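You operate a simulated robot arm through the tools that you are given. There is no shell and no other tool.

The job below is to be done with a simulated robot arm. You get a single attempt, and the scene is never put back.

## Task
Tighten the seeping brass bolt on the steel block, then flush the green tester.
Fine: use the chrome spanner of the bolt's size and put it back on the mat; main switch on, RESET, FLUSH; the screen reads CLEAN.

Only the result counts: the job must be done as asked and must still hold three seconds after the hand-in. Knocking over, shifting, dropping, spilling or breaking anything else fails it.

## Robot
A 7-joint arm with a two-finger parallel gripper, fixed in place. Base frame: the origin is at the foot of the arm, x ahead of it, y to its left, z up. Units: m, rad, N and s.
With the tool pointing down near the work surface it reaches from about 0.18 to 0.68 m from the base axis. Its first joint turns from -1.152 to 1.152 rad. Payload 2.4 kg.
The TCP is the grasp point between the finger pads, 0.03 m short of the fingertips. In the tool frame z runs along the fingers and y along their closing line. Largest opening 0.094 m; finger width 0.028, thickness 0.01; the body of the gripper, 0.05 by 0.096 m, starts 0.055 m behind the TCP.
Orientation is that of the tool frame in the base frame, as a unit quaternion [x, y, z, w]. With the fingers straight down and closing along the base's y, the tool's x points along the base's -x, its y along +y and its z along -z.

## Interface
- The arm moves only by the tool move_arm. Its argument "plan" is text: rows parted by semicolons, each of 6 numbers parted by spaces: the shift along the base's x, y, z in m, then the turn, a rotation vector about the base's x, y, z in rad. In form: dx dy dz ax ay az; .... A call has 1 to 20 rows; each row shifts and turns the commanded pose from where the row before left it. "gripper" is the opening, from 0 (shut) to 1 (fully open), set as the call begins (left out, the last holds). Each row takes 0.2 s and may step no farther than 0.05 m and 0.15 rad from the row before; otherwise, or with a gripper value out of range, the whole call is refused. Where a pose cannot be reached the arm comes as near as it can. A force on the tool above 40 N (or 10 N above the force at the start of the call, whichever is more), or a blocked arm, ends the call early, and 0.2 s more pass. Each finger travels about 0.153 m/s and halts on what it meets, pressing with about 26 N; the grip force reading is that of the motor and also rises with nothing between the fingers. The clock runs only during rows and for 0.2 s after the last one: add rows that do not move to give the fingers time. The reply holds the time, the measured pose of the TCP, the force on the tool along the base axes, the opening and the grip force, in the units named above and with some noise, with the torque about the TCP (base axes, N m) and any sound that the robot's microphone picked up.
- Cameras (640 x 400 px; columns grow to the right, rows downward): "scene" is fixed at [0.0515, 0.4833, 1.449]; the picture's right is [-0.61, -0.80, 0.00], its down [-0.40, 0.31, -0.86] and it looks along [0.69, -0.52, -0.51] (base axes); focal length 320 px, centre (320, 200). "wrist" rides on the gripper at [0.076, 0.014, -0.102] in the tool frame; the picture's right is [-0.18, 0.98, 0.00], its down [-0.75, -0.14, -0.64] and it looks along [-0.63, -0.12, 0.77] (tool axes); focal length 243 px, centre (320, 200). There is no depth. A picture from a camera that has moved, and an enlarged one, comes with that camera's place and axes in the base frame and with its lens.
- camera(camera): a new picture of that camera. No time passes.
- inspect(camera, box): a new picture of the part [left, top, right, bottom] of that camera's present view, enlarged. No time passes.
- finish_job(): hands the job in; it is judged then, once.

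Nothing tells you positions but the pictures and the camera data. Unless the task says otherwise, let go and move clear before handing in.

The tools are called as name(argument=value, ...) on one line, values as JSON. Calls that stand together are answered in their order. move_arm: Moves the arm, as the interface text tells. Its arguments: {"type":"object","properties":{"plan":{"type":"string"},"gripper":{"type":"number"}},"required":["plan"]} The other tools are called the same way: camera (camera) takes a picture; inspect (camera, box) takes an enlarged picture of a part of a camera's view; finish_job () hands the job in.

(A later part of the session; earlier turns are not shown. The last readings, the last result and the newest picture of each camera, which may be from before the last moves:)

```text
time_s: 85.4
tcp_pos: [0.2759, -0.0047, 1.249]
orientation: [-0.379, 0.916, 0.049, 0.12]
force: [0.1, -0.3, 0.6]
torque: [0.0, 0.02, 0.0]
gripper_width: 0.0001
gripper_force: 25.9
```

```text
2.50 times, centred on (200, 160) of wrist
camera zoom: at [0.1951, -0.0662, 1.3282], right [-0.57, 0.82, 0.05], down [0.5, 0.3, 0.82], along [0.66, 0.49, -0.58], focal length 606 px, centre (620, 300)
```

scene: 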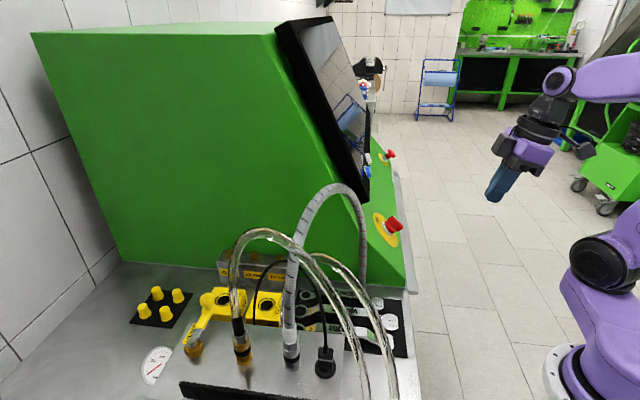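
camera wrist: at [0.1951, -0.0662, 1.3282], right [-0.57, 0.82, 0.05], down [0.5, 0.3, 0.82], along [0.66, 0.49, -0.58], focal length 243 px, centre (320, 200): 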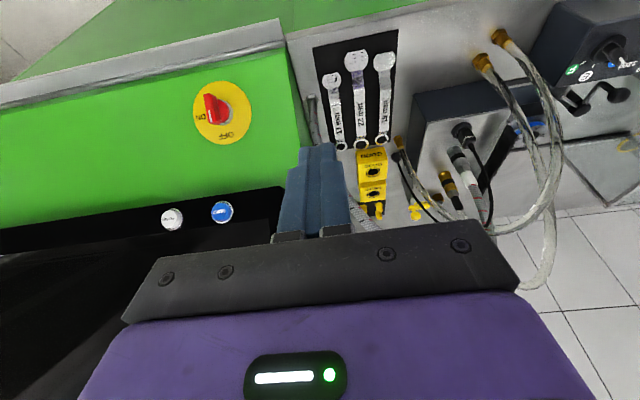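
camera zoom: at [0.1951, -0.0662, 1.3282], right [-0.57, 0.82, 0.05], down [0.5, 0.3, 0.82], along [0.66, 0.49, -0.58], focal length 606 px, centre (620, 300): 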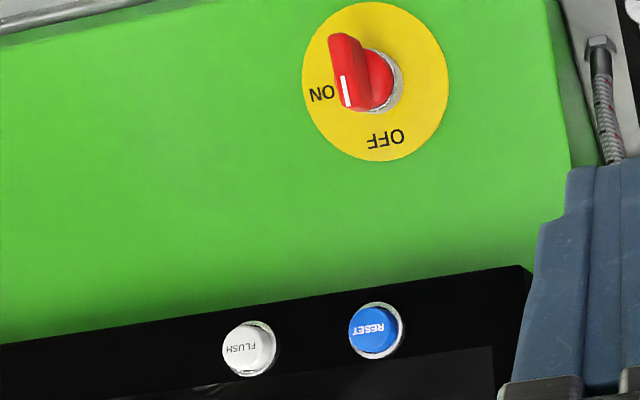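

The white pointer is at OFF (panel top) and ON is 90° clockwise, to the viewer's right. The switch plate's centre is at about (0.474, −0.047, 0.975), tilted about 43° back. I'll look closely at the buttons' orientation too.

inspect(camera="scene", box=[345, 140, 385, 185])

inspect(camera="wrist", box=[140, 185, 260, 245])

inspect(camera="wrist", box=[180, 70, 270, 150])

inspect(camera="scene", box=[260, 10, 420, 300])

```text
8.89 times, centred on (365, 162) of scene
camera zoom: at [0.0515, 0.4833, 1.449], right [-0.61, -0.8, 0.0], down [-0.4, 0.31, -0.86], along [0.69, -0.52, -0.51], focal length 2847 px, centre (-80, 533)
```

zoom: 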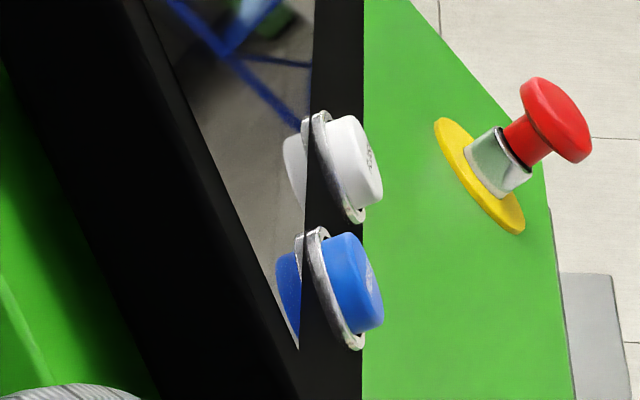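

```text
5.33 times, centred on (200, 215) of wrist
camera zoom: at [0.1951, -0.0662, 1.3282], right [-0.57, 0.82, 0.05], down [0.5, 0.3, 0.82], along [0.66, 0.49, -0.58], focal length 1294 px, centre (960, 120)
```

zoom: 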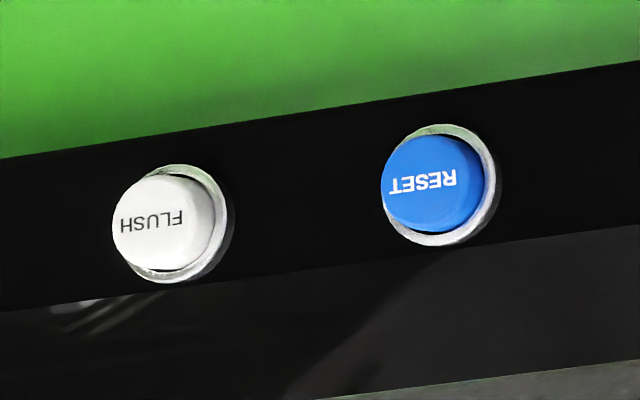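

```text
5.00 times, centred on (225, 110) of wrist
camera zoom: at [0.1951, -0.0662, 1.3282], right [-0.57, 0.82, 0.05], down [0.5, 0.3, 0.82], along [0.66, 0.49, -0.58], focal length 1213 px, centre (795, 650)
```

zoom: 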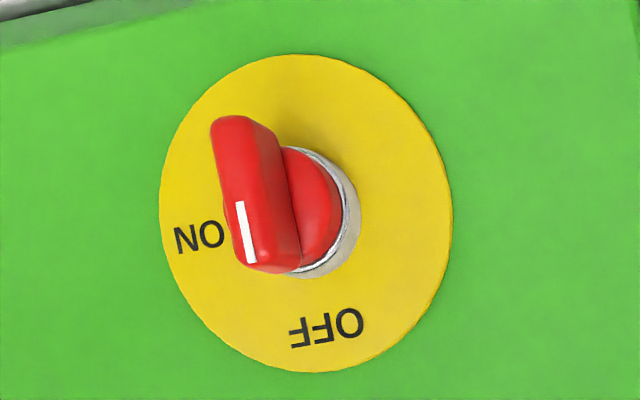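

```text
1.38 times, centred on (340, 155) of scene
camera zoom: at [0.0515, 0.4833, 1.449], right [-0.61, -0.8, 0.0], down [-0.4, 0.31, -0.86], along [0.69, -0.52, -0.51], focal length 442 px, centre (292, 262)
```

zoom: 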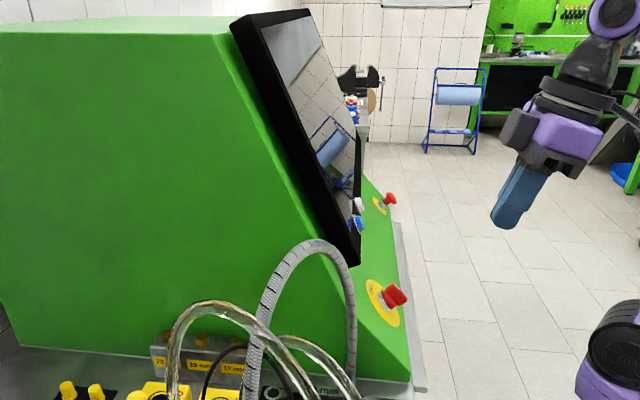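

The switch bar stands about 4 cm off the plate along a 45° normal, with the bar lined up with the slope. I'll tilt the tool to face the panel and stop about 18 cm in front of the switch.

move_arm(plan="0.0182 -0.0217 -0.0248 0.0613 -0.0613 0; 0.0182 -0.0217 -0.0248 0.0613 -0.0613 0; 0.0182 -0.0217 -0.0248 0.0613 -0.0613 0; 0.0182 -0.0217 -0.0248 0.0613 -0.0613 0; 0.0182 -0.0217 -0.0248 0.0613 -0.0613 0; 0.0182 -0.0217 -0.0248 0.0613 -0.0613 0; 0 0 0 0 0 0", gripper=0.45)

camera(camera="wrist")

camera(camera="scene")

```text
time_s: 87.0
tcp_pos: [0.3858, -0.1346, 1.0982]
orientation: [-0.352, 0.854, 0.145, 0.354]
force: [-1.1, 0.3, 0.1]
torque: [0.05, 0.0, -0.01]
gripper_width: 0.0422
gripper_force: 0.0
```

```text
taken
camera wrist: at [0.2868, -0.2144, 1.1169], right [-0.6, 0.79, 0.13], down [0.16, -0.04, 0.99], along [0.78, 0.61, -0.1], focal length 243 px, centre (320, 200)
```

wrist: 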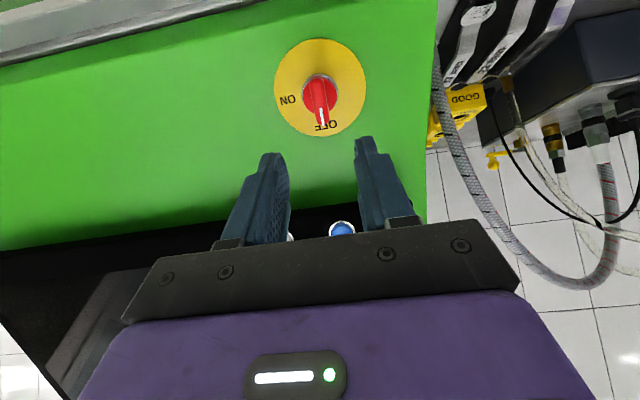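

```text
taken
```

scene: 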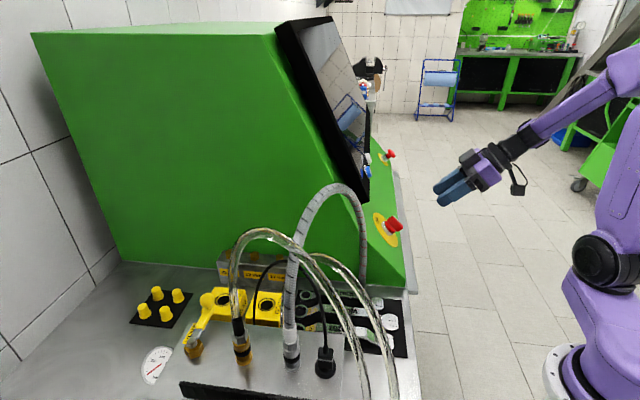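

The tool now faces the switch at 45°. I'll zoom in to check alignment of the bar with the fingers.

inspect(camera="wrist", box=[260, 30, 380, 140])

inspect(camera="scene", box=[360, 170, 480, 260])

```text
3.64 times, centred on (320, 85) of wrist
camera zoom: at [0.2868, -0.2144, 1.1169], right [-0.6, 0.79, 0.13], down [0.16, -0.04, 0.99], along [0.78, 0.61, -0.1], focal length 882 px, centre (320, 618)
```

zoom: 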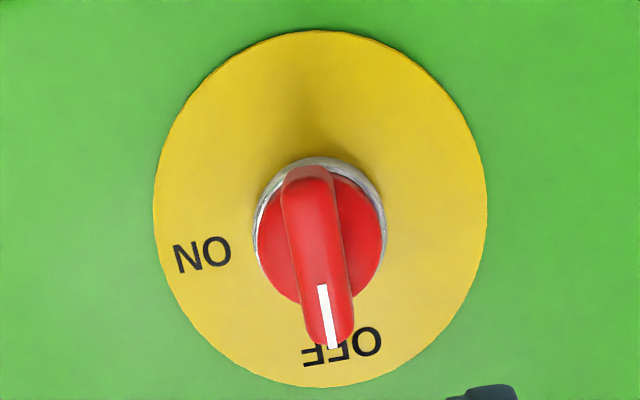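

```text
4.44 times, centred on (420, 215) of scene
camera zoom: at [0.0515, 0.4832, 1.449], right [-0.61, -0.8, 0.0], down [-0.4, 0.31, -0.86], along [0.69, -0.52, -0.51], focal length 1424 px, centre (-124, 133)
```

zoom: 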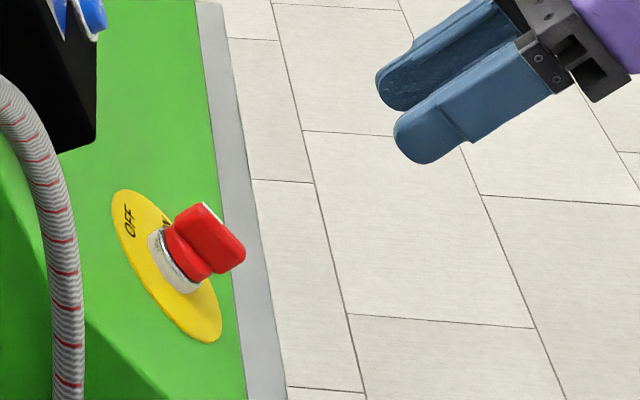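

The bar is aligned with the fingers, and ON lies about 80–90° clockwise (viewer) from OFF. I'll approach along the switch's axis, stopping 3 cm short to check.

move_arm(plan="0.0155 0.0151 -0.0212 0 0 0; 0.0155 0.0151 -0.0212 0 0 0; 0.0155 0.0151 -0.0212 0 0 0; 0 0 0 0 0 0")

camera(camera="wrist")

inspect(camera="scene", box=[360, 170, 480, 260])

```text
time_s: 88.0
tcp_pos: [0.4331, -0.0906, 1.0344]
orientation: [-0.354, 0.854, 0.146, 0.352]
force: [0.1, -0.4, 0.3]
torque: [-0.01, -0.04, 0.0]
gripper_width: 0.0425
gripper_force: 0.0
```

```text
taken
camera wrist: at [0.3329, -0.1688, 1.0539], right [-0.6, 0.79, 0.13], down [0.16, -0.04, 0.99], along [0.78, 0.62, -0.1], focal length 243 px, centre (320, 200)
```

wrist: 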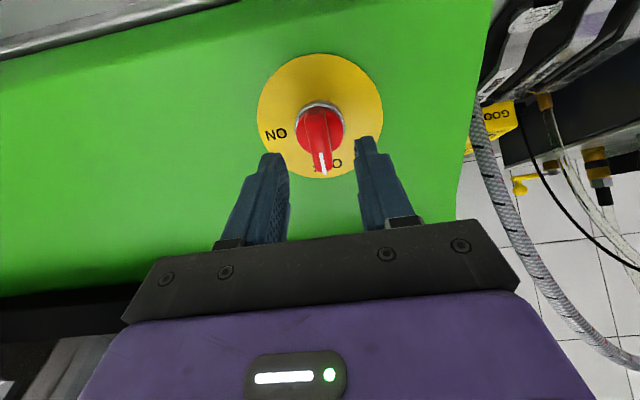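

```text
4.44 times, centred on (420, 215) of scene
camera zoom: at [0.0515, 0.4833, 1.449], right [-0.61, -0.8, 0.0], down [-0.4, 0.31, -0.86], along [0.69, -0.52, -0.51], focal length 1424 px, centre (-124, 133)
```

zoom: 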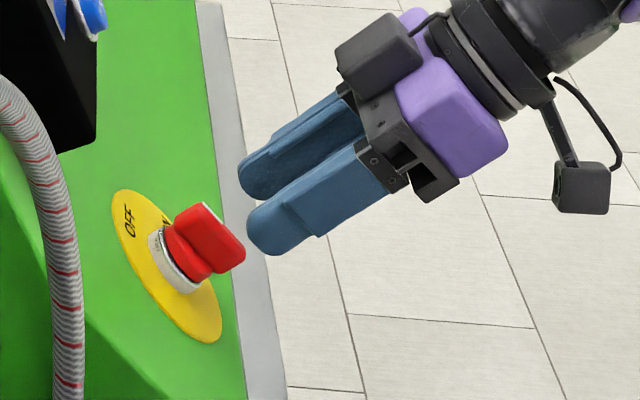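

It's aligned with about 14 mm left to the bar's face. I'll advance about 3 cm so the fingers straddle the bar.

move_arm(plan="0.0055 0.0052 -0.0073 0 0 0; 0.0055 0.0052 -0.0073 0 0 0; 0.0045 0.0045 -0.0062 0 0 0; 0 0 0 0 0 0")

camera(camera="wrist")

inspect(camera="scene", box=[360, 170, 480, 260])

```text
time_s: 89.0
tcp_pos: [0.4484, -0.0758, 1.0154]
orientation: [-0.354, 0.854, 0.146, 0.352]
force: [0.7, 0.2, -0.7]
torque: [-0.01, 0.0, -0.02]
gripper_width: 0.0422
gripper_force: 0.1
```

```text
taken
camera wrist: at [0.3481, -0.1541, 1.0335], right [-0.6, 0.79, 0.13], down [0.16, -0.04, 0.99], along [0.78, 0.62, -0.1], focal length 243 px, centre (320, 200)
```

wrist: 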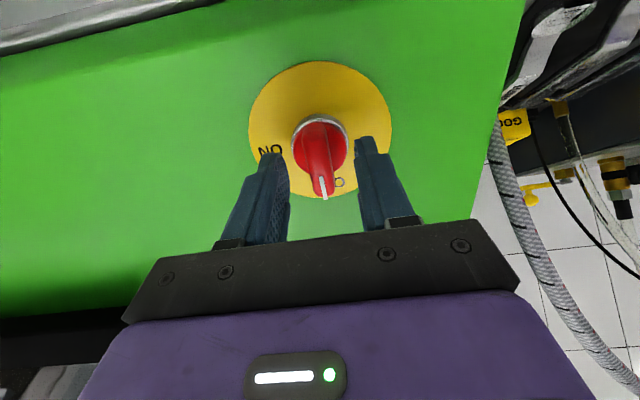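

```text
4.44 times, centred on (420, 215) of scene
camera zoom: at [0.0515, 0.4833, 1.449], right [-0.61, -0.8, 0.0], down [-0.4, 0.31, -0.86], along [0.69, -0.52, -0.51], focal length 1424 px, centre (-124, 133)
```

zoom: 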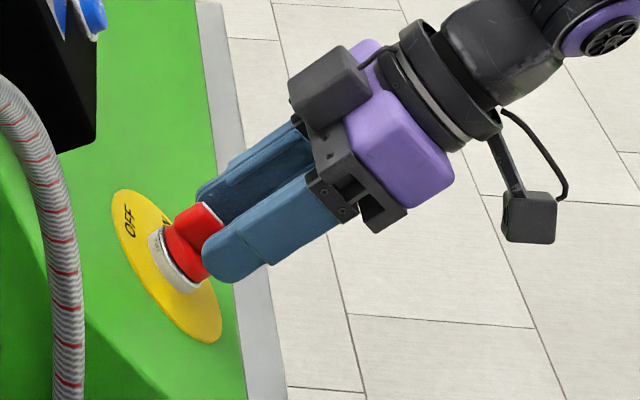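

The fingers straddle the bar. I'll close gently on it now.

move_arm(plan="0 0 0 0 0 0; 0 0 0 0 0 0", gripper=0.0)

inspect(camera="wrist", box=[220, 50, 420, 250])

```text
time_s: 89.6
tcp_pos: [0.4481, -0.0746, 1.0143]
orientation: [-0.354, 0.854, 0.146, 0.352]
force: [3.5, -0.4, -2.7]
torque: [-0.11, 0.0, -0.11]
gripper_width: 0.014
gripper_force: 44.7
```

```text
2.00 times, centred on (320, 150) of wrist
camera zoom: at [0.3482, -0.1542, 1.0335], right [-0.6, 0.79, 0.13], down [0.16, -0.04, 0.99], along [0.78, 0.62, -0.1], focal length 485 px, centre (320, 300)
```

zoom: 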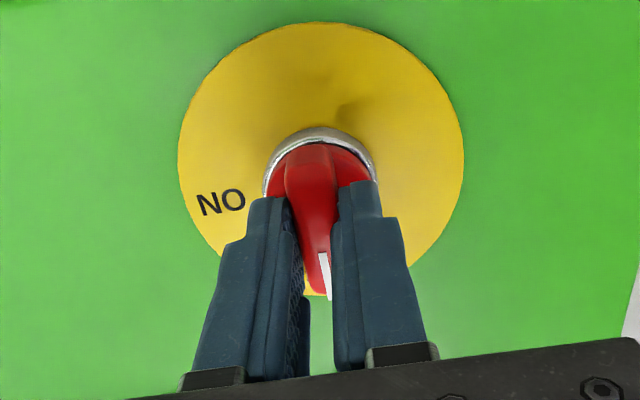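

The bar is gripped at 14 mm. I'll turn it clockwise (as a viewer sees it) about the switch axis, starting with 0.3 rad.

move_arm(plan="0 0 0 0.0503 0.0497 -0.0706; 0 0 0 0.0503 0.0497 -0.0706; 0 0 0 0.0503 0.0497 -0.0706; 0 0 0 0 0 0")

inspect(camera="wrist", box=[220, 50, 420, 250])

inspect(camera="scene", box=[360, 170, 480, 260])

```text
time_s: 90.6
tcp_pos: [0.4476, -0.0749, 1.0152]
orientation: [-0.221, 0.897, 0.198, 0.327]
force: [5.2, 0.6, 1.1]
torque: [-0.27, 0.87, 0.55]
gripper_width: 0.0137
gripper_force: 45.2
```

```text
2.00 times, centred on (320, 150) of wrist
camera zoom: at [0.3366, -0.1352, 1.0387], right [-0.39, 0.86, 0.33], down [0.27, -0.24, 0.93], along [0.88, 0.46, -0.14], focal length 485 px, centre (320, 300)
```

zoom: 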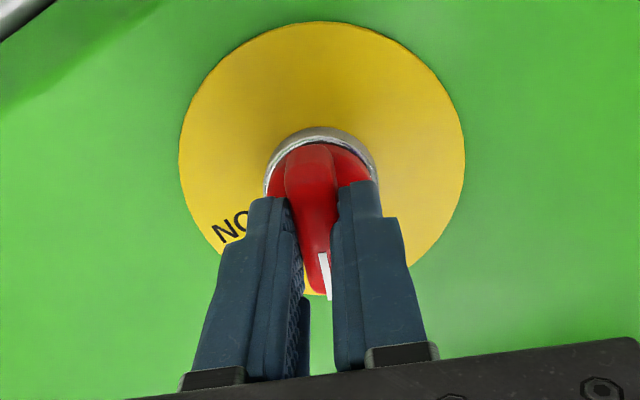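

```text
4.44 times, centred on (420, 215) of scene
camera zoom: at [0.0517, 0.4833, 1.449], right [-0.61, -0.8, 0.0], down [-0.4, 0.31, -0.86], along [0.69, -0.52, -0.51], focal length 1424 px, centre (-124, 133)
```

zoom: 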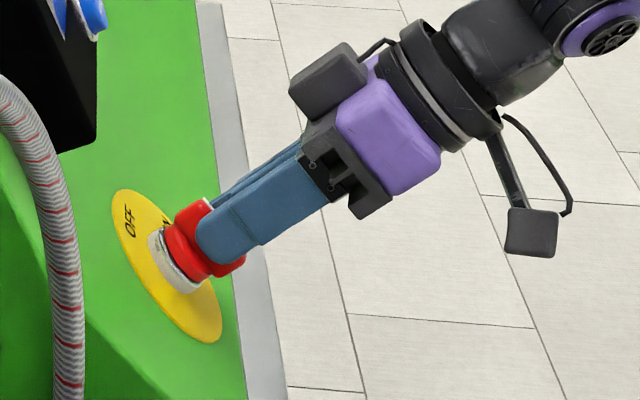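

The bar follows the gripper. There's some sideways torque from slight axis mismatch, but it's small, so I'll continue turning and watch it.

move_arm(plan="0 0 0 0.0503 0.0497 -0.0706; 0 0 0 0.0503 0.0497 -0.0706; 0 0 0 0.0503 0.0497 -0.0706; 0 0 0 0 0 0")

inspect(camera="wrist", box=[220, 50, 420, 250])

inspect(camera="scene", box=[360, 170, 480, 260])

```text
time_s: 91.6
tcp_pos: [0.4486, -0.0746, 1.0156]
orientation: [-0.085, 0.92, 0.245, 0.294]
force: [2.3, 2.1, -1.9]
torque: [0.18, 0.86, 0.84]
gripper_width: 0.0139
gripper_force: 44.8
```

```text
2.00 times, centred on (320, 150) of wrist
camera zoom: at [0.3303, -0.1152, 1.0483], right [-0.15, 0.85, 0.5], down [0.34, -0.43, 0.84], along [0.93, 0.29, -0.22], focal length 485 px, centre (320, 300)
```

zoom: 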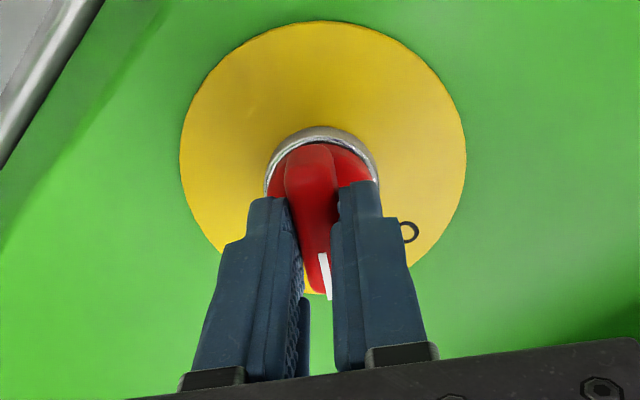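

```text
4.44 times, centred on (420, 215) of scene
camera zoom: at [0.0517, 0.4833, 1.449], right [-0.61, -0.8, 0.0], down [-0.4, 0.31, -0.86], along [0.69, -0.52, -0.51], focal length 1424 px, centre (-124, 133)
```

zoom: 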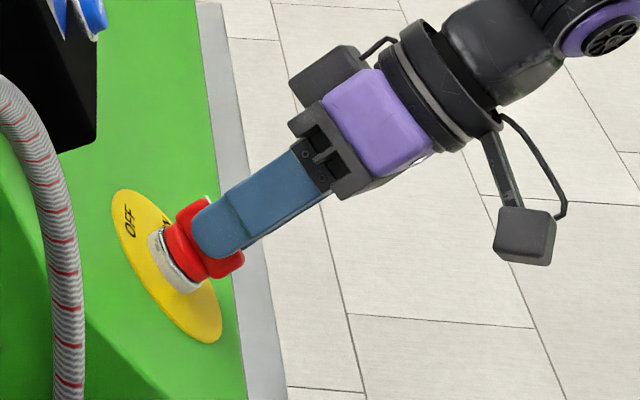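

It's turned about 34° with steady torque. I'll continue.

move_arm(plan="0 0 0 0.0503 0.0497 -0.0706; 0 0 0 0.0503 0.0497 -0.0706; 0 0 0 0.0503 0.0497 -0.0706; 0 0 0 0.0503 0.0497 -0.0706; 0 0 0 0 0 0")

inspect(camera="wrist", box=[220, 50, 420, 250])

inspect(camera="scene", box=[360, 170, 480, 260])

```text
time_s: 92.8
tcp_pos: [0.4489, -0.0748, 1.0156]
orientation: [0.099, 0.918, 0.299, 0.241]
force: [-11.9, -2.5, 18.5]
torque: [0.75, 0.49, 0.95]
gripper_width: 0.0138
gripper_force: 44.8
```

```text
2.00 times, centred on (320, 150) of wrist
camera zoom: at [0.3308, -0.0903, 1.0659], right [0.2, 0.73, 0.66], down [0.32, -0.68, 0.66], along [0.93, 0.08, -0.37], focal length 485 px, centre (320, 300)
```

zoom: 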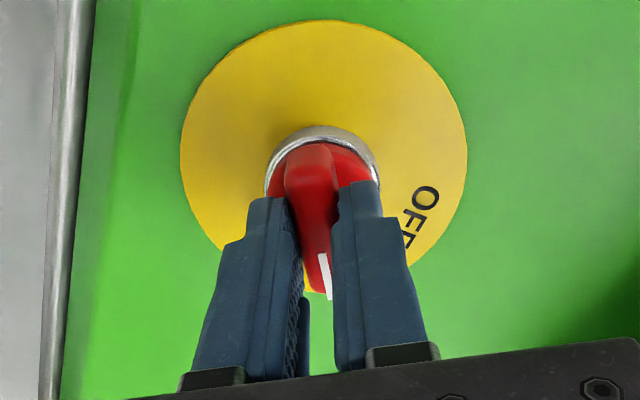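

```text
4.44 times, centred on (420, 215) of scene
camera zoom: at [0.0509, 0.4832, 1.4491], right [-0.61, -0.8, 0.0], down [-0.4, 0.31, -0.86], along [0.69, -0.52, -0.51], focal length 1424 px, centre (-124, 133)
```

zoom: 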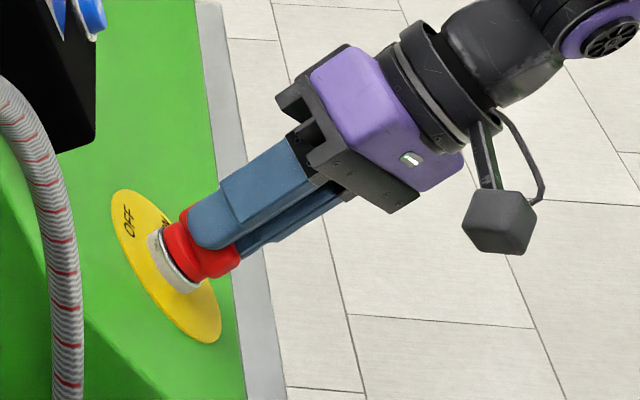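

There's about 20 N pushing the tool away from the panel now, likely the fingertips touching the knob's collar. I'll back off 3 mm along the axis before continuing.

move_arm(plan="-0.0015 -0.0015 0.0021 0 0 0; 0 0 0 0 0 0")

```text
time_s: 93.4
tcp_pos: [0.4484, -0.0755, 1.0152]
orientation: [0.098, 0.919, 0.299, 0.239]
force: [17.5, 10.5, -30.1]
torque: [0.36, -0.09, 0.22]
gripper_width: 0.0142
gripper_force: 45.2
```

The grip now pulls on the knob, so the neutral point is in between. I'll go back in about 1.8 mm.

move_arm(plan="0.0009 0.0009 -0.0013 0 0 0; 0 0 0 0 0 0")

```text
time_s: 94.0
tcp_pos: [0.4481, -0.0771, 1.0148]
orientation: [0.098, 0.918, 0.301, 0.24]
force: [-1.8, 2.1, -3.9]
torque: [0.56, 1.03, 1.17]
gripper_width: 0.0142
gripper_force: 45.2
```

Force is neutral again. I'll continue turning in smaller portions.

move_arm(plan="0 0 0 0.0503 0.0497 -0.0706; 0 0 0 0.0503 0.0497 -0.0706; 0 0 0 0 0 0")

inspect(camera="wrist", box=[220, 50, 420, 250])

```text
time_s: 94.8
tcp_pos: [0.4482, -0.075, 1.0159]
orientation: [0.191, 0.903, 0.322, 0.209]
force: [-6.0, 1.8, 2.5]
torque: [0.84, 0.61, 1.0]
gripper_width: 0.0141
gripper_force: 45.2
```

```text
2.00 times, centred on (320, 150) of wrist
camera zoom: at [0.3347, -0.0804, 1.077], right [0.36, 0.62, 0.7], down [0.28, -0.79, 0.55], along [0.89, 0.0, -0.46], focal length 485 px, centre (320, 300)
```

zoom: 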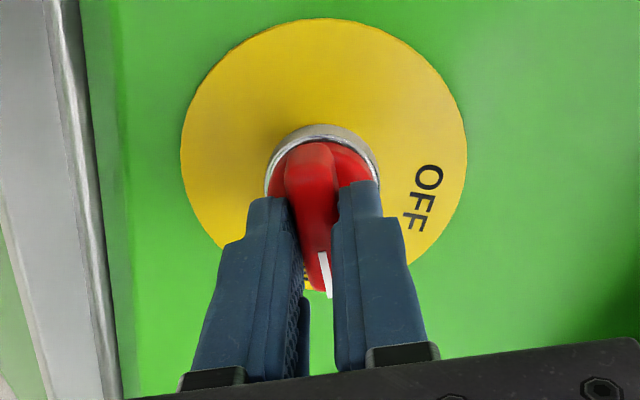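

It's at about 69°. I'll continue toward ON.

move_arm(plan="0 0 0 0.0503 0.0497 -0.0706; 0 0 0 0.0503 0.0497 -0.0706; 0 0 0 0 0 0")

inspect(camera="wrist", box=[220, 50, 420, 250])

camera(camera="scene")

```text
time_s: 95.6
tcp_pos: [0.4481, -0.0758, 1.0158]
orientation: [0.28, 0.879, 0.342, 0.177]
force: [-7.6, -1.4, -3.7]
torque: [0.82, 0.4, 0.78]
gripper_width: 0.0138
gripper_force: 44.8
```

```text
2.00 times, centred on (320, 150) of wrist
camera zoom: at [0.3415, -0.0715, 1.088], right [0.51, 0.49, 0.71], down [0.21, -0.87, 0.44], along [0.83, -0.07, -0.55], focal length 485 px, centre (320, 300)
```

zoom: 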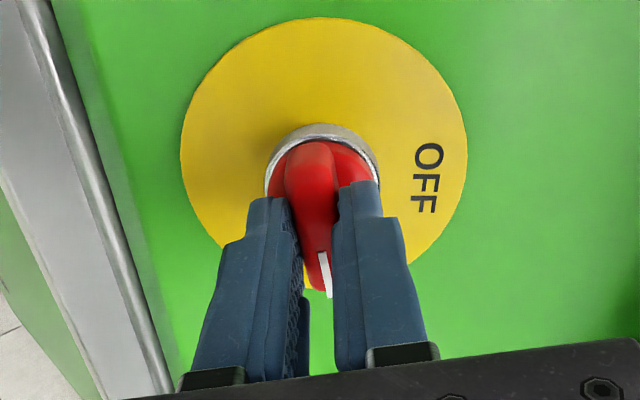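

```text
taken
```

scene: 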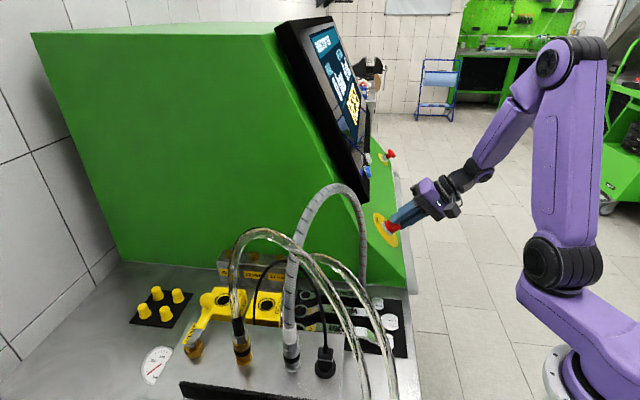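

The screen came on. I'll look at it closely.

inspect(camera="scene", box=[270, 10, 400, 190])

inspect(camera="scene", box=[305, 20, 370, 130])

```text
2.22 times, centred on (335, 100) of scene
camera zoom: at [0.0514, 0.4832, 1.449], right [-0.61, -0.8, 0.0], down [-0.4, 0.31, -0.86], along [0.69, -0.52, -0.51], focal length 712 px, centre (287, 422)
```

zoom: 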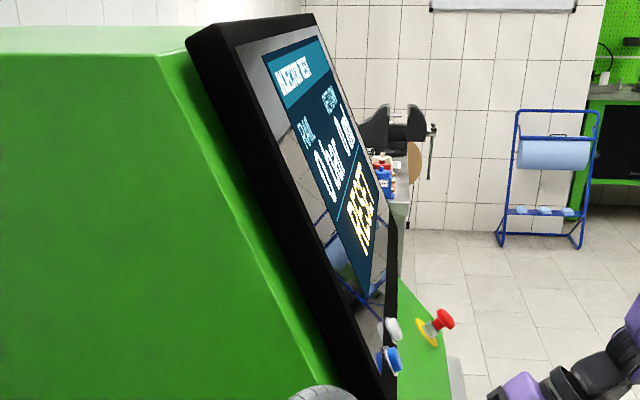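

```text
3.64 times, centred on (338, 75) of scene
camera zoom: at [0.0514, 0.4832, 1.449], right [-0.61, -0.8, 0.0], down [-0.4, 0.31, -0.86], along [0.69, -0.52, -0.51], focal length 1165 px, centre (256, 654)
```

zoom: 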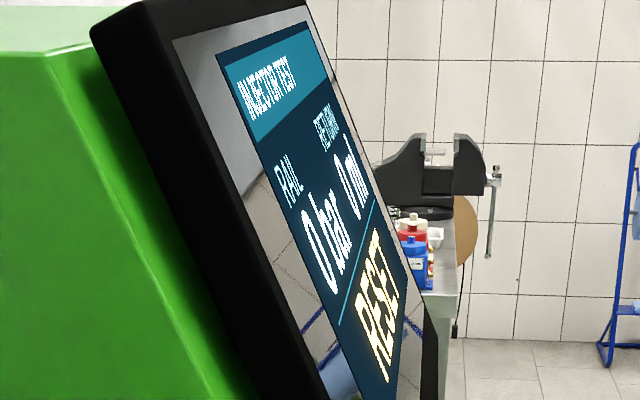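

The screen shows "INJECTOR TEST … RESET", so the power is on. I'll turn the knob the last bit so it's fully at ON.

move_arm(plan="0 0 0 0.0503 0.0497 -0.0706; 0 0 0 0 0 0")

inspect(camera="wrist", box=[220, 50, 420, 250])

```text
time_s: 96.2
tcp_pos: [0.4475, -0.0761, 1.0142]
orientation: [0.324, 0.865, 0.349, 0.159]
force: [-4.6, -1.2, -15.0]
torque: [0.54, 0.18, 0.4]
gripper_width: 0.0141
gripper_force: 44.4
```

```text
2.00 times, centred on (320, 150) of wrist
camera zoom: at [0.3458, -0.068, 1.0935], right [0.58, 0.41, 0.7], down [0.17, -0.9, 0.39], along [0.8, -0.1, -0.59], focal length 485 px, centre (320, 300)
```

zoom: 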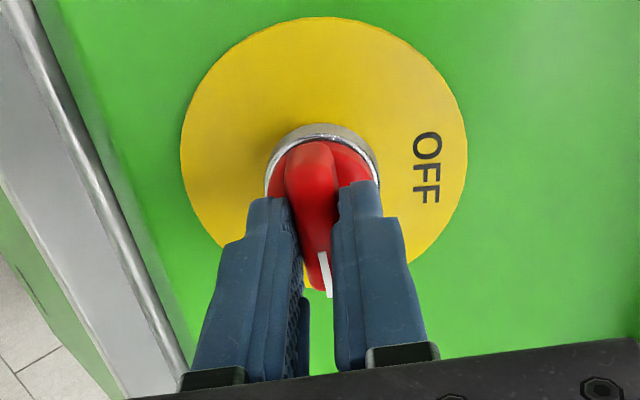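

The knob is at ON, about 86°, and the screen is live. I'll open the fingers and back straight away along the axis.

move_arm(plan="0 0 0 0 0 0; 0 0 0 0 0 0", gripper=0.45)

move_arm(plan="-0.01 -0.01 0.0141 0 0 0; -0.01 -0.01 0.0141 0 0 0; -0.015 -0.015 0.0212 0 0 0; -0.015 -0.015 0.0212 0 0 0; 0 0 0 0 0 0")

camera(camera="wrist")

camera(camera="scene")

```text
time_s: 96.8
tcp_pos: [0.4487, -0.0763, 1.0156]
orientation: [0.323, 0.864, 0.35, 0.16]
force: [0.6, 0.5, 0.1]
torque: [0.03, -0.01, -0.01]
gripper_width: 0.0423
gripper_force: 0.1
```

```text
time_s: 98.0
tcp_pos: [0.3966, -0.1268, 1.0859]
orientation: [0.323, 0.865, 0.35, 0.16]
force: [0.4, -0.6, -0.8]
torque: [0.01, -0.02, -0.02]
gripper_width: 0.0422
gripper_force: 0.1
```

```text
taken
camera wrist: at [0.2949, -0.1196, 1.1638], right [0.58, 0.41, 0.71], down [0.17, -0.9, 0.39], along [0.8, -0.1, -0.59], focal length 243 px, centre (320, 200)
```

wrist: 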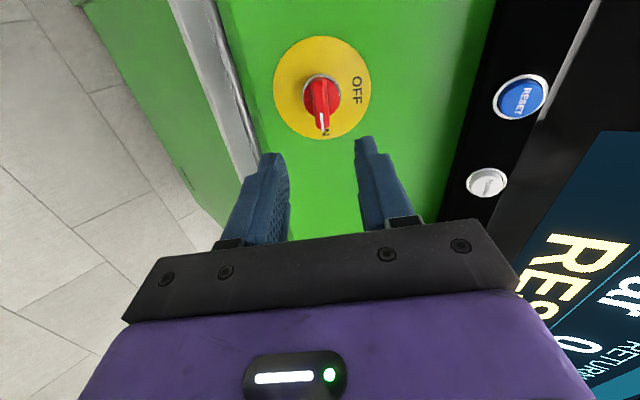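

```text
taken
```

scene: 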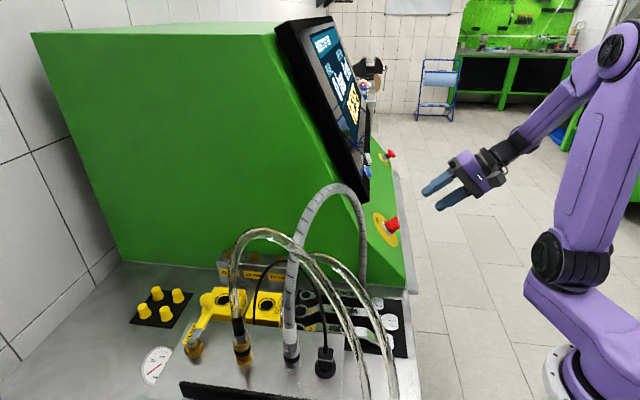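

The switch points to ON, and RESET is at about (0.513, −0.006, 1.1325), FLUSH at about (0.569, −0.061, 1.1325). I'll close the fingers, tilt to face the screen bezel and hover 6 cm in front of RESET.

move_arm(plan="0.0149 0.016 0.0219 0.0555 -0.0555 0; 0.0149 0.016 0.0219 0.0555 -0.0555 0; 0.0149 0.016 0.0219 0.0555 -0.0555 0; 0.0149 0.016 0.0219 0.0555 -0.0555 0; 0 0 0 0 0 0", gripper=0.0)

camera(camera="wrist")

camera(camera="scene")

inspect(camera="scene", box=[330, 120, 450, 210])

```text
time_s: 99.2
tcp_pos: [0.4558, -0.0624, 1.1729]
orientation: [0.298, 0.797, 0.478, 0.218]
force: [-0.3, -0.1, -0.6]
torque: [-0.01, -0.03, -0.01]
gripper_width: 0.0001
gripper_force: 25.6
```

```text
taken
camera wrist: at [0.3402, -0.0693, 1.2265], right [0.4, 0.23, 0.89], down [0.11, -0.97, 0.21], along [0.91, 0.01, -0.41], focal length 243 px, centre (320, 200)
```

wrist: 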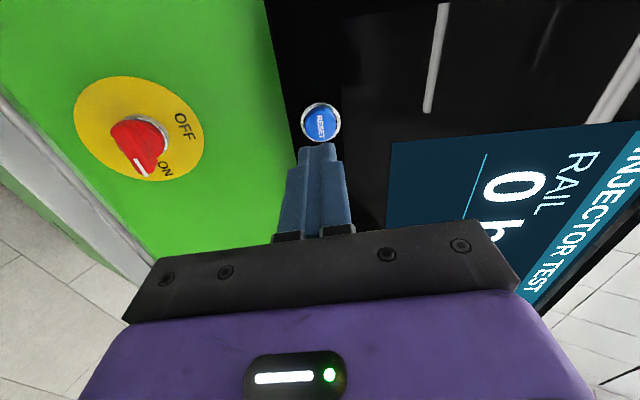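

```text
taken
```

scene: 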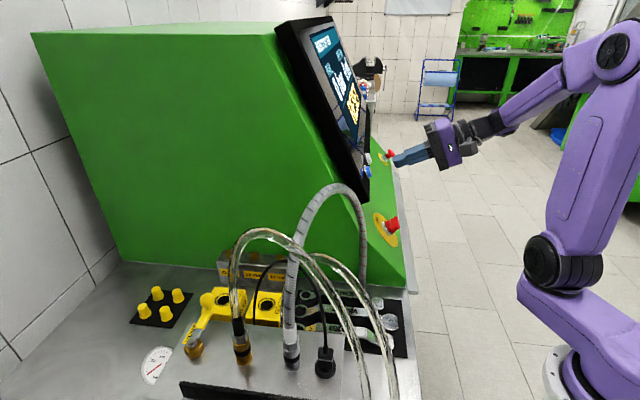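

```text
4.44 times, centred on (390, 165) of scene
camera zoom: at [0.0515, 0.4833, 1.449], right [-0.61, -0.8, 0.0], down [-0.4, 0.31, -0.86], along [0.69, -0.52, -0.51], focal length 1424 px, centre (9, 356)
```

zoom: 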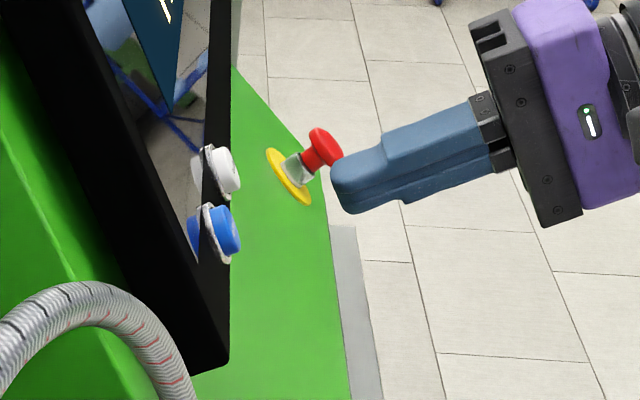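

RESET lies exactly on the fingers' line. I'll advance 5 cm, then press in small steps while watching the force.

move_arm(plan="0.0158 0.0158 -0.0112 0 0 0; 0.0126 0.0126 -0.009 0 0 0; 0 0 0 0 0 0")

inspect(camera="scene", box=[340, 140, 410, 200])

inspect(camera="wrist", box=[260, 80, 380, 180])

```text
time_s: 100.0
tcp_pos: [0.4863, -0.033, 1.1525]
orientation: [0.299, 0.798, 0.477, 0.218]
force: [0.8, -0.7, 0.2]
torque: [0.04, 0.01, 0.01]
gripper_width: 0.0
gripper_force: 26.2
```

```text
6.67 times, centred on (375, 170) of scene
camera zoom: at [0.0515, 0.4833, 1.449], right [-0.61, -0.8, 0.0], down [-0.4, 0.31, -0.86], along [0.69, -0.52, -0.51], focal length 2135 px, centre (-47, 400)
```

zoom: 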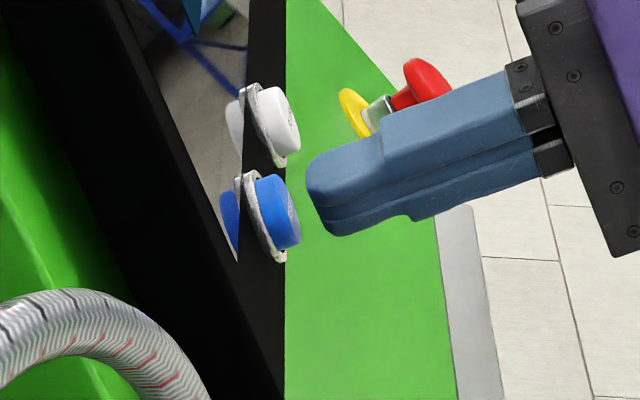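

```text
4.00 times, centred on (320, 130) of wrist
camera zoom: at [0.3694, -0.0403, 1.2062], right [0.4, 0.24, 0.89], down [0.11, -0.97, 0.21], along [0.91, 0.01, -0.41], focal length 970 px, centre (320, 480)
```

zoom: 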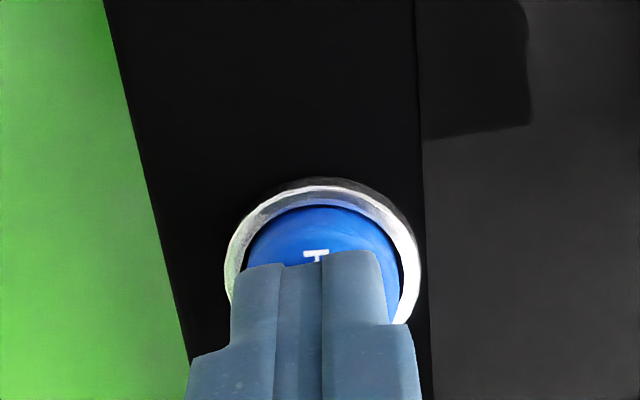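

The tip is about 1 cm from the cap. I'll advance in small steps until it presses.

move_arm(plan="0.0025 0.0025 -0.0018 0 0 0; 0.0025 0.0025 -0.0018 0 0 0; 0 0 0 0 0 0")

move_arm(plan="0.0019 0.0019 -0.0013 0 0 0; 0 0 0 0 0 0")

move_arm(plan="0.0019 0.0019 -0.0013 0 0 0; 0 0 0 0 0 0")

inspect(camera="scene", box=[340, 140, 410, 200])

```text
time_s: 100.8
tcp_pos: [0.4912, -0.0287, 1.1506]
orientation: [0.297, 0.798, 0.477, 0.218]
force: [0.1, 0.6, 0.1]
torque: [0.02, -0.01, 0.01]
gripper_width: 0.0002
gripper_force: 26.1
```

```text
time_s: 101.4
tcp_pos: [0.4928, -0.0258, 1.1502]
orientation: [0.297, 0.798, 0.477, 0.219]
force: [-0.2, 0.3, -0.1]
torque: [0.01, -0.01, 0.01]
gripper_width: 0.0
gripper_force: 26.1
```

```text
time_s: 102.0
tcp_pos: [0.4937, -0.0246, 1.1477]
orientation: [0.298, 0.797, 0.477, 0.219]
force: [-0.6, -0.8, 2.2]
torque: [-0.01, -0.02, 0.01]
gripper_width: 0.0
gripper_force: 25.8
heard: click
```

```text
6.67 times, centred on (375, 170) of scene
camera zoom: at [0.0515, 0.4832, 1.449], right [-0.61, -0.8, 0.0], down [-0.4, 0.31, -0.86], along [0.69, -0.52, -0.51], focal length 2135 px, centre (-47, 400)
```

zoom: 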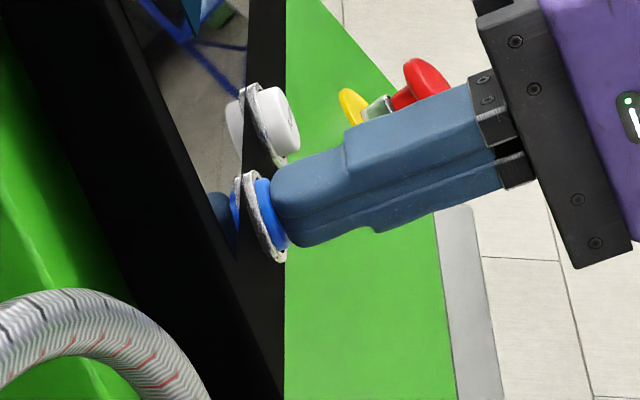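

A click was heard, so RESET was pressed. I'll back off and read the screen.

move_arm(plan="-0.0126 -0.0126 0.009 0 0 0; -0.019 -0.019 0.0134 0 0 0; -0.019 -0.019 0.0134 0 0 0; 0 0 0 0 0 0")

inspect(camera="scene", box=[305, 20, 370, 130])

camera(camera="wrist")

```text
time_s: 103.0
tcp_pos: [0.4448, -0.0746, 1.1841]
orientation: [0.299, 0.797, 0.478, 0.217]
force: [0.2, -0.7, 0.7]
torque: [0.02, -0.02, -0.03]
gripper_width: 0.0
gripper_force: 25.8
```

```text
3.64 times, centred on (338, 75) of scene
camera zoom: at [0.0515, 0.4833, 1.449], right [-0.61, -0.8, 0.0], down [-0.4, 0.31, -0.86], along [0.69, -0.52, -0.51], focal length 1165 px, centre (256, 654)
```

zoom: 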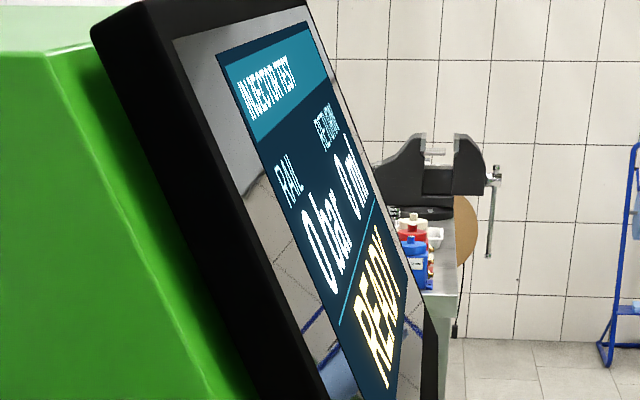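

```text
taken
camera wrist: at [0.3278, -0.0818, 1.2385], right [0.4, 0.24, 0.89], down [0.1, -0.97, 0.21], along [0.91, 0.01, -0.41], focal length 243 px, centre (320, 200)
```

wrist: 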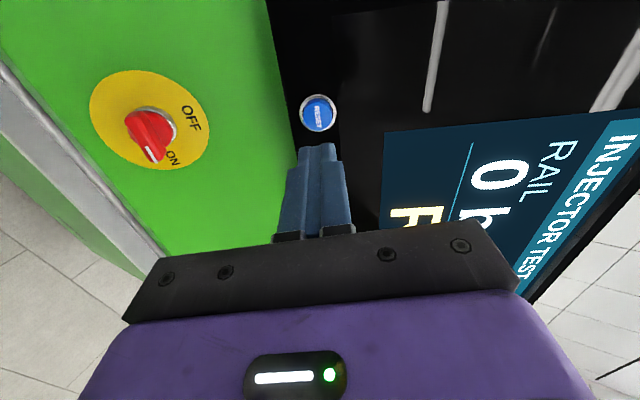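

The screen reads READY. Next I shift sideways to face FLUSH.

move_arm(plan="0.0188 -0.0184 0 0 0 0; 0.0188 -0.0184 0 0 0 0; 0.0187 -0.0184 0 0 0 0; 0 0 0 0 0 0")

camera(camera="wrist")

inspect(camera="scene", box=[330, 110, 450, 200])

```text
time_s: 104.0
tcp_pos: [0.5021, -0.1303, 1.1849]
orientation: [0.299, 0.798, 0.477, 0.217]
force: [0.5, -0.5, 0.0]
torque: [0.0, -0.01, 0.02]
gripper_width: 0.0002
gripper_force: 25.9
```

```text
taken
camera wrist: at [0.3842, -0.1381, 1.2382], right [0.4, 0.24, 0.89], down [0.11, -0.97, 0.21], along [0.91, 0.01, -0.41], focal length 243 px, centre (320, 200)
```

wrist: 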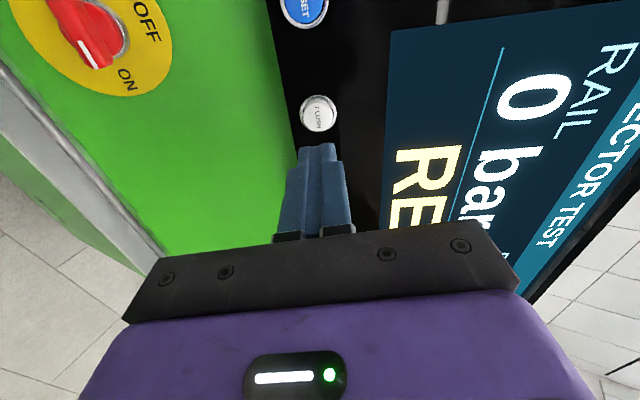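

```text
4.44 times, centred on (390, 155) of scene
camera zoom: at [0.0515, 0.4833, 1.449], right [-0.61, -0.8, 0.0], down [-0.4, 0.31, -0.86], along [0.69, -0.52, -0.51], focal length 1424 px, centre (9, 400)
```

zoom: 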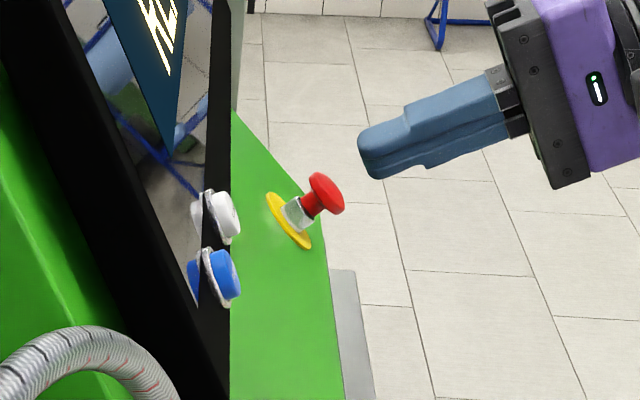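

FLUSH is on the fingers' line. I'll advance in the same way as with RESET.

move_arm(plan="0.019 0.019 -0.0134 0 0 0; 0.019 0.019 -0.0134 0 0 0; 0.004 0.004 -0.0028 0 0 0; 0 0 0 0 0 0")

inspect(camera="scene", box=[340, 130, 410, 190])

inspect(camera="wrist", box=[260, 80, 380, 180])

```text
time_s: 105.0
tcp_pos: [0.5421, -0.0881, 1.1531]
orientation: [0.299, 0.797, 0.477, 0.218]
force: [0.5, -0.3, 0.1]
torque: [-0.01, 0.03, 0.01]
gripper_width: 0.0002
gripper_force: 25.8
```

```text
6.67 times, centred on (375, 160) of scene
camera zoom: at [0.0515, 0.4833, 1.449], right [-0.61, -0.8, 0.0], down [-0.4, 0.31, -0.86], along [0.69, -0.52, -0.51], focal length 2135 px, centre (-47, 467)
```

zoom: 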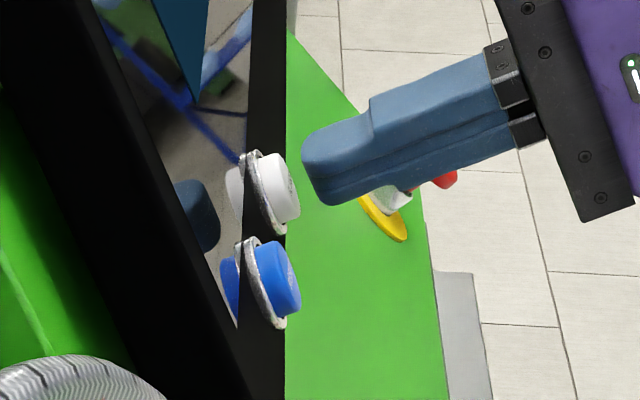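

```text
4.00 times, centred on (320, 130) of wrist
camera zoom: at [0.4262, -0.0954, 1.2077], right [0.4, 0.24, 0.89], down [0.11, -0.97, 0.21], along [0.91, 0.01, -0.41], focal length 970 px, centre (320, 480)
```

zoom: 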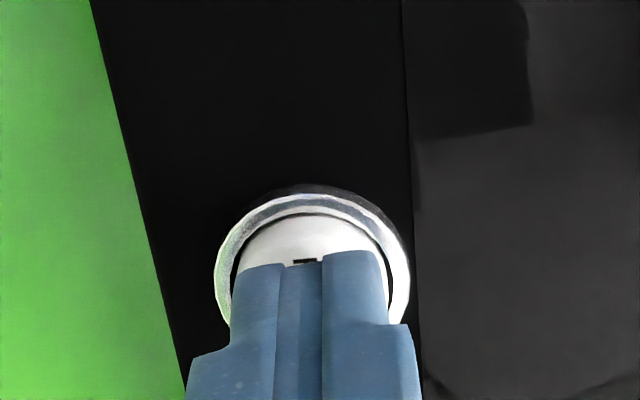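

It's aligned with about 1 cm to go. I'll press in small steps and listen for the click.

move_arm(plan="0.0025 0.0025 -0.0018 0 0 0; 0.0019 0.0019 -0.0013 0 0 0; 0 0 0 0 0 0")

move_arm(plan="0.0019 0.0019 -0.0013 0 0 0; 0 0 0 0 0 0")

move_arm(plan="0.0016 0.0016 -0.0011 0 0 0; 0 0 0 0 0 0")

```text
time_s: 105.8
tcp_pos: [0.5485, -0.0844, 1.1503]
orientation: [0.297, 0.798, 0.477, 0.219]
force: [0.4, -0.6, 0.5]
torque: [0.0, -0.01, 0.01]
gripper_width: 0.0
gripper_force: 26.3
```

```text
time_s: 106.4
tcp_pos: [0.5497, -0.0832, 1.149]
orientation: [0.297, 0.798, 0.477, 0.218]
force: [0.3, -1.2, 0.0]
torque: [-0.02, 0.02, -0.03]
gripper_width: 0.0
gripper_force: 25.7
```

```text
time_s: 107.0
tcp_pos: [0.551, -0.0802, 1.1479]
orientation: [0.297, 0.798, 0.477, 0.219]
force: [-1.3, -2.1, 0.7]
torque: [-0.02, -0.03, -0.02]
gripper_width: 0.0001
gripper_force: 26.3
heard: click
```

The FLUSH click was heard. I'll look at the screen right away, then back off.

inspect(camera="scene", box=[305, 20, 370, 130])

move_arm(plan="-0.0126 -0.0126 0.009 0 0 0; -0.019 -0.019 0.0134 0 0 0; -0.019 -0.019 0.0134 0 0 0; 0 0 0 0 0 0")

inspect(camera="scene", box=[305, 20, 370, 130])

camera(camera="scene")

```text
3.64 times, centred on (338, 75) of scene
camera zoom: at [0.0515, 0.4832, 1.449], right [-0.61, -0.8, 0.0], down [-0.4, 0.31, -0.86], along [0.69, -0.52, -0.51], focal length 1165 px, centre (256, 654)
```

zoom: 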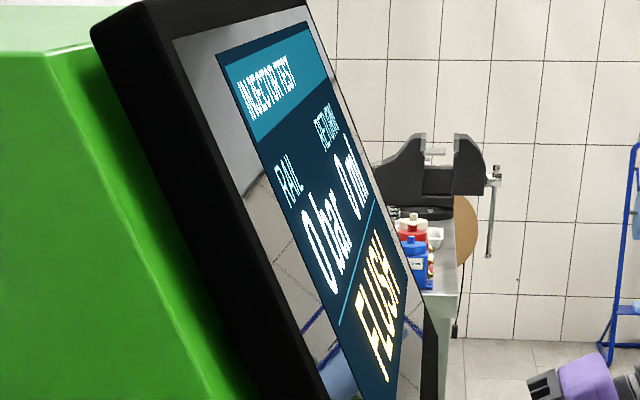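

```text
time_s: 108.0
tcp_pos: [0.5008, -0.1317, 1.1848]
orientation: [0.297, 0.798, 0.477, 0.218]
force: [-0.6, -0.4, -0.4]
torque: [0.01, -0.02, -0.01]
gripper_width: 0.0003
gripper_force: 26.2
```

```text
3.64 times, centred on (338, 75) of scene
camera zoom: at [0.0515, 0.4833, 1.449], right [-0.61, -0.8, 0.0], down [-0.4, 0.31, -0.86], along [0.69, -0.52, -0.51], focal length 1165 px, centre (256, 654)
```

zoom: 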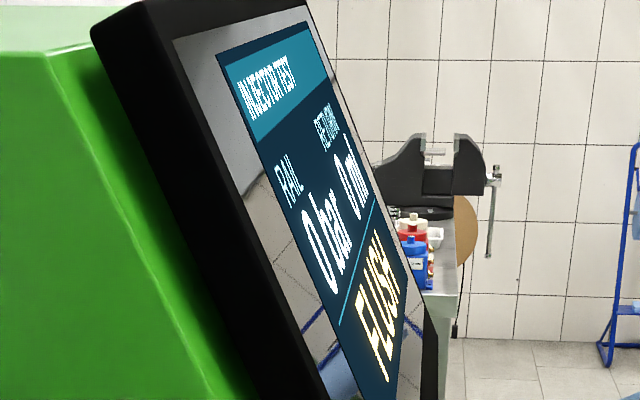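

```text
taken
```

scene: 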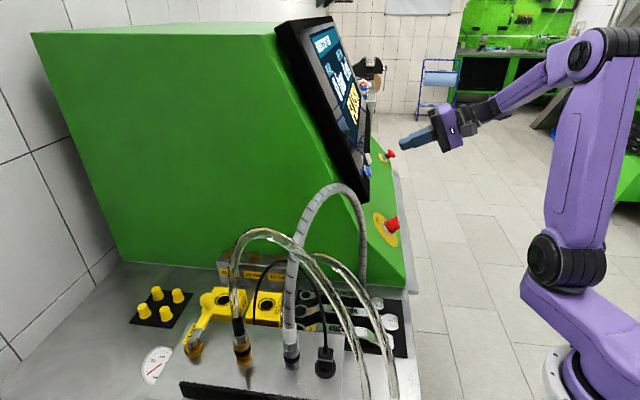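

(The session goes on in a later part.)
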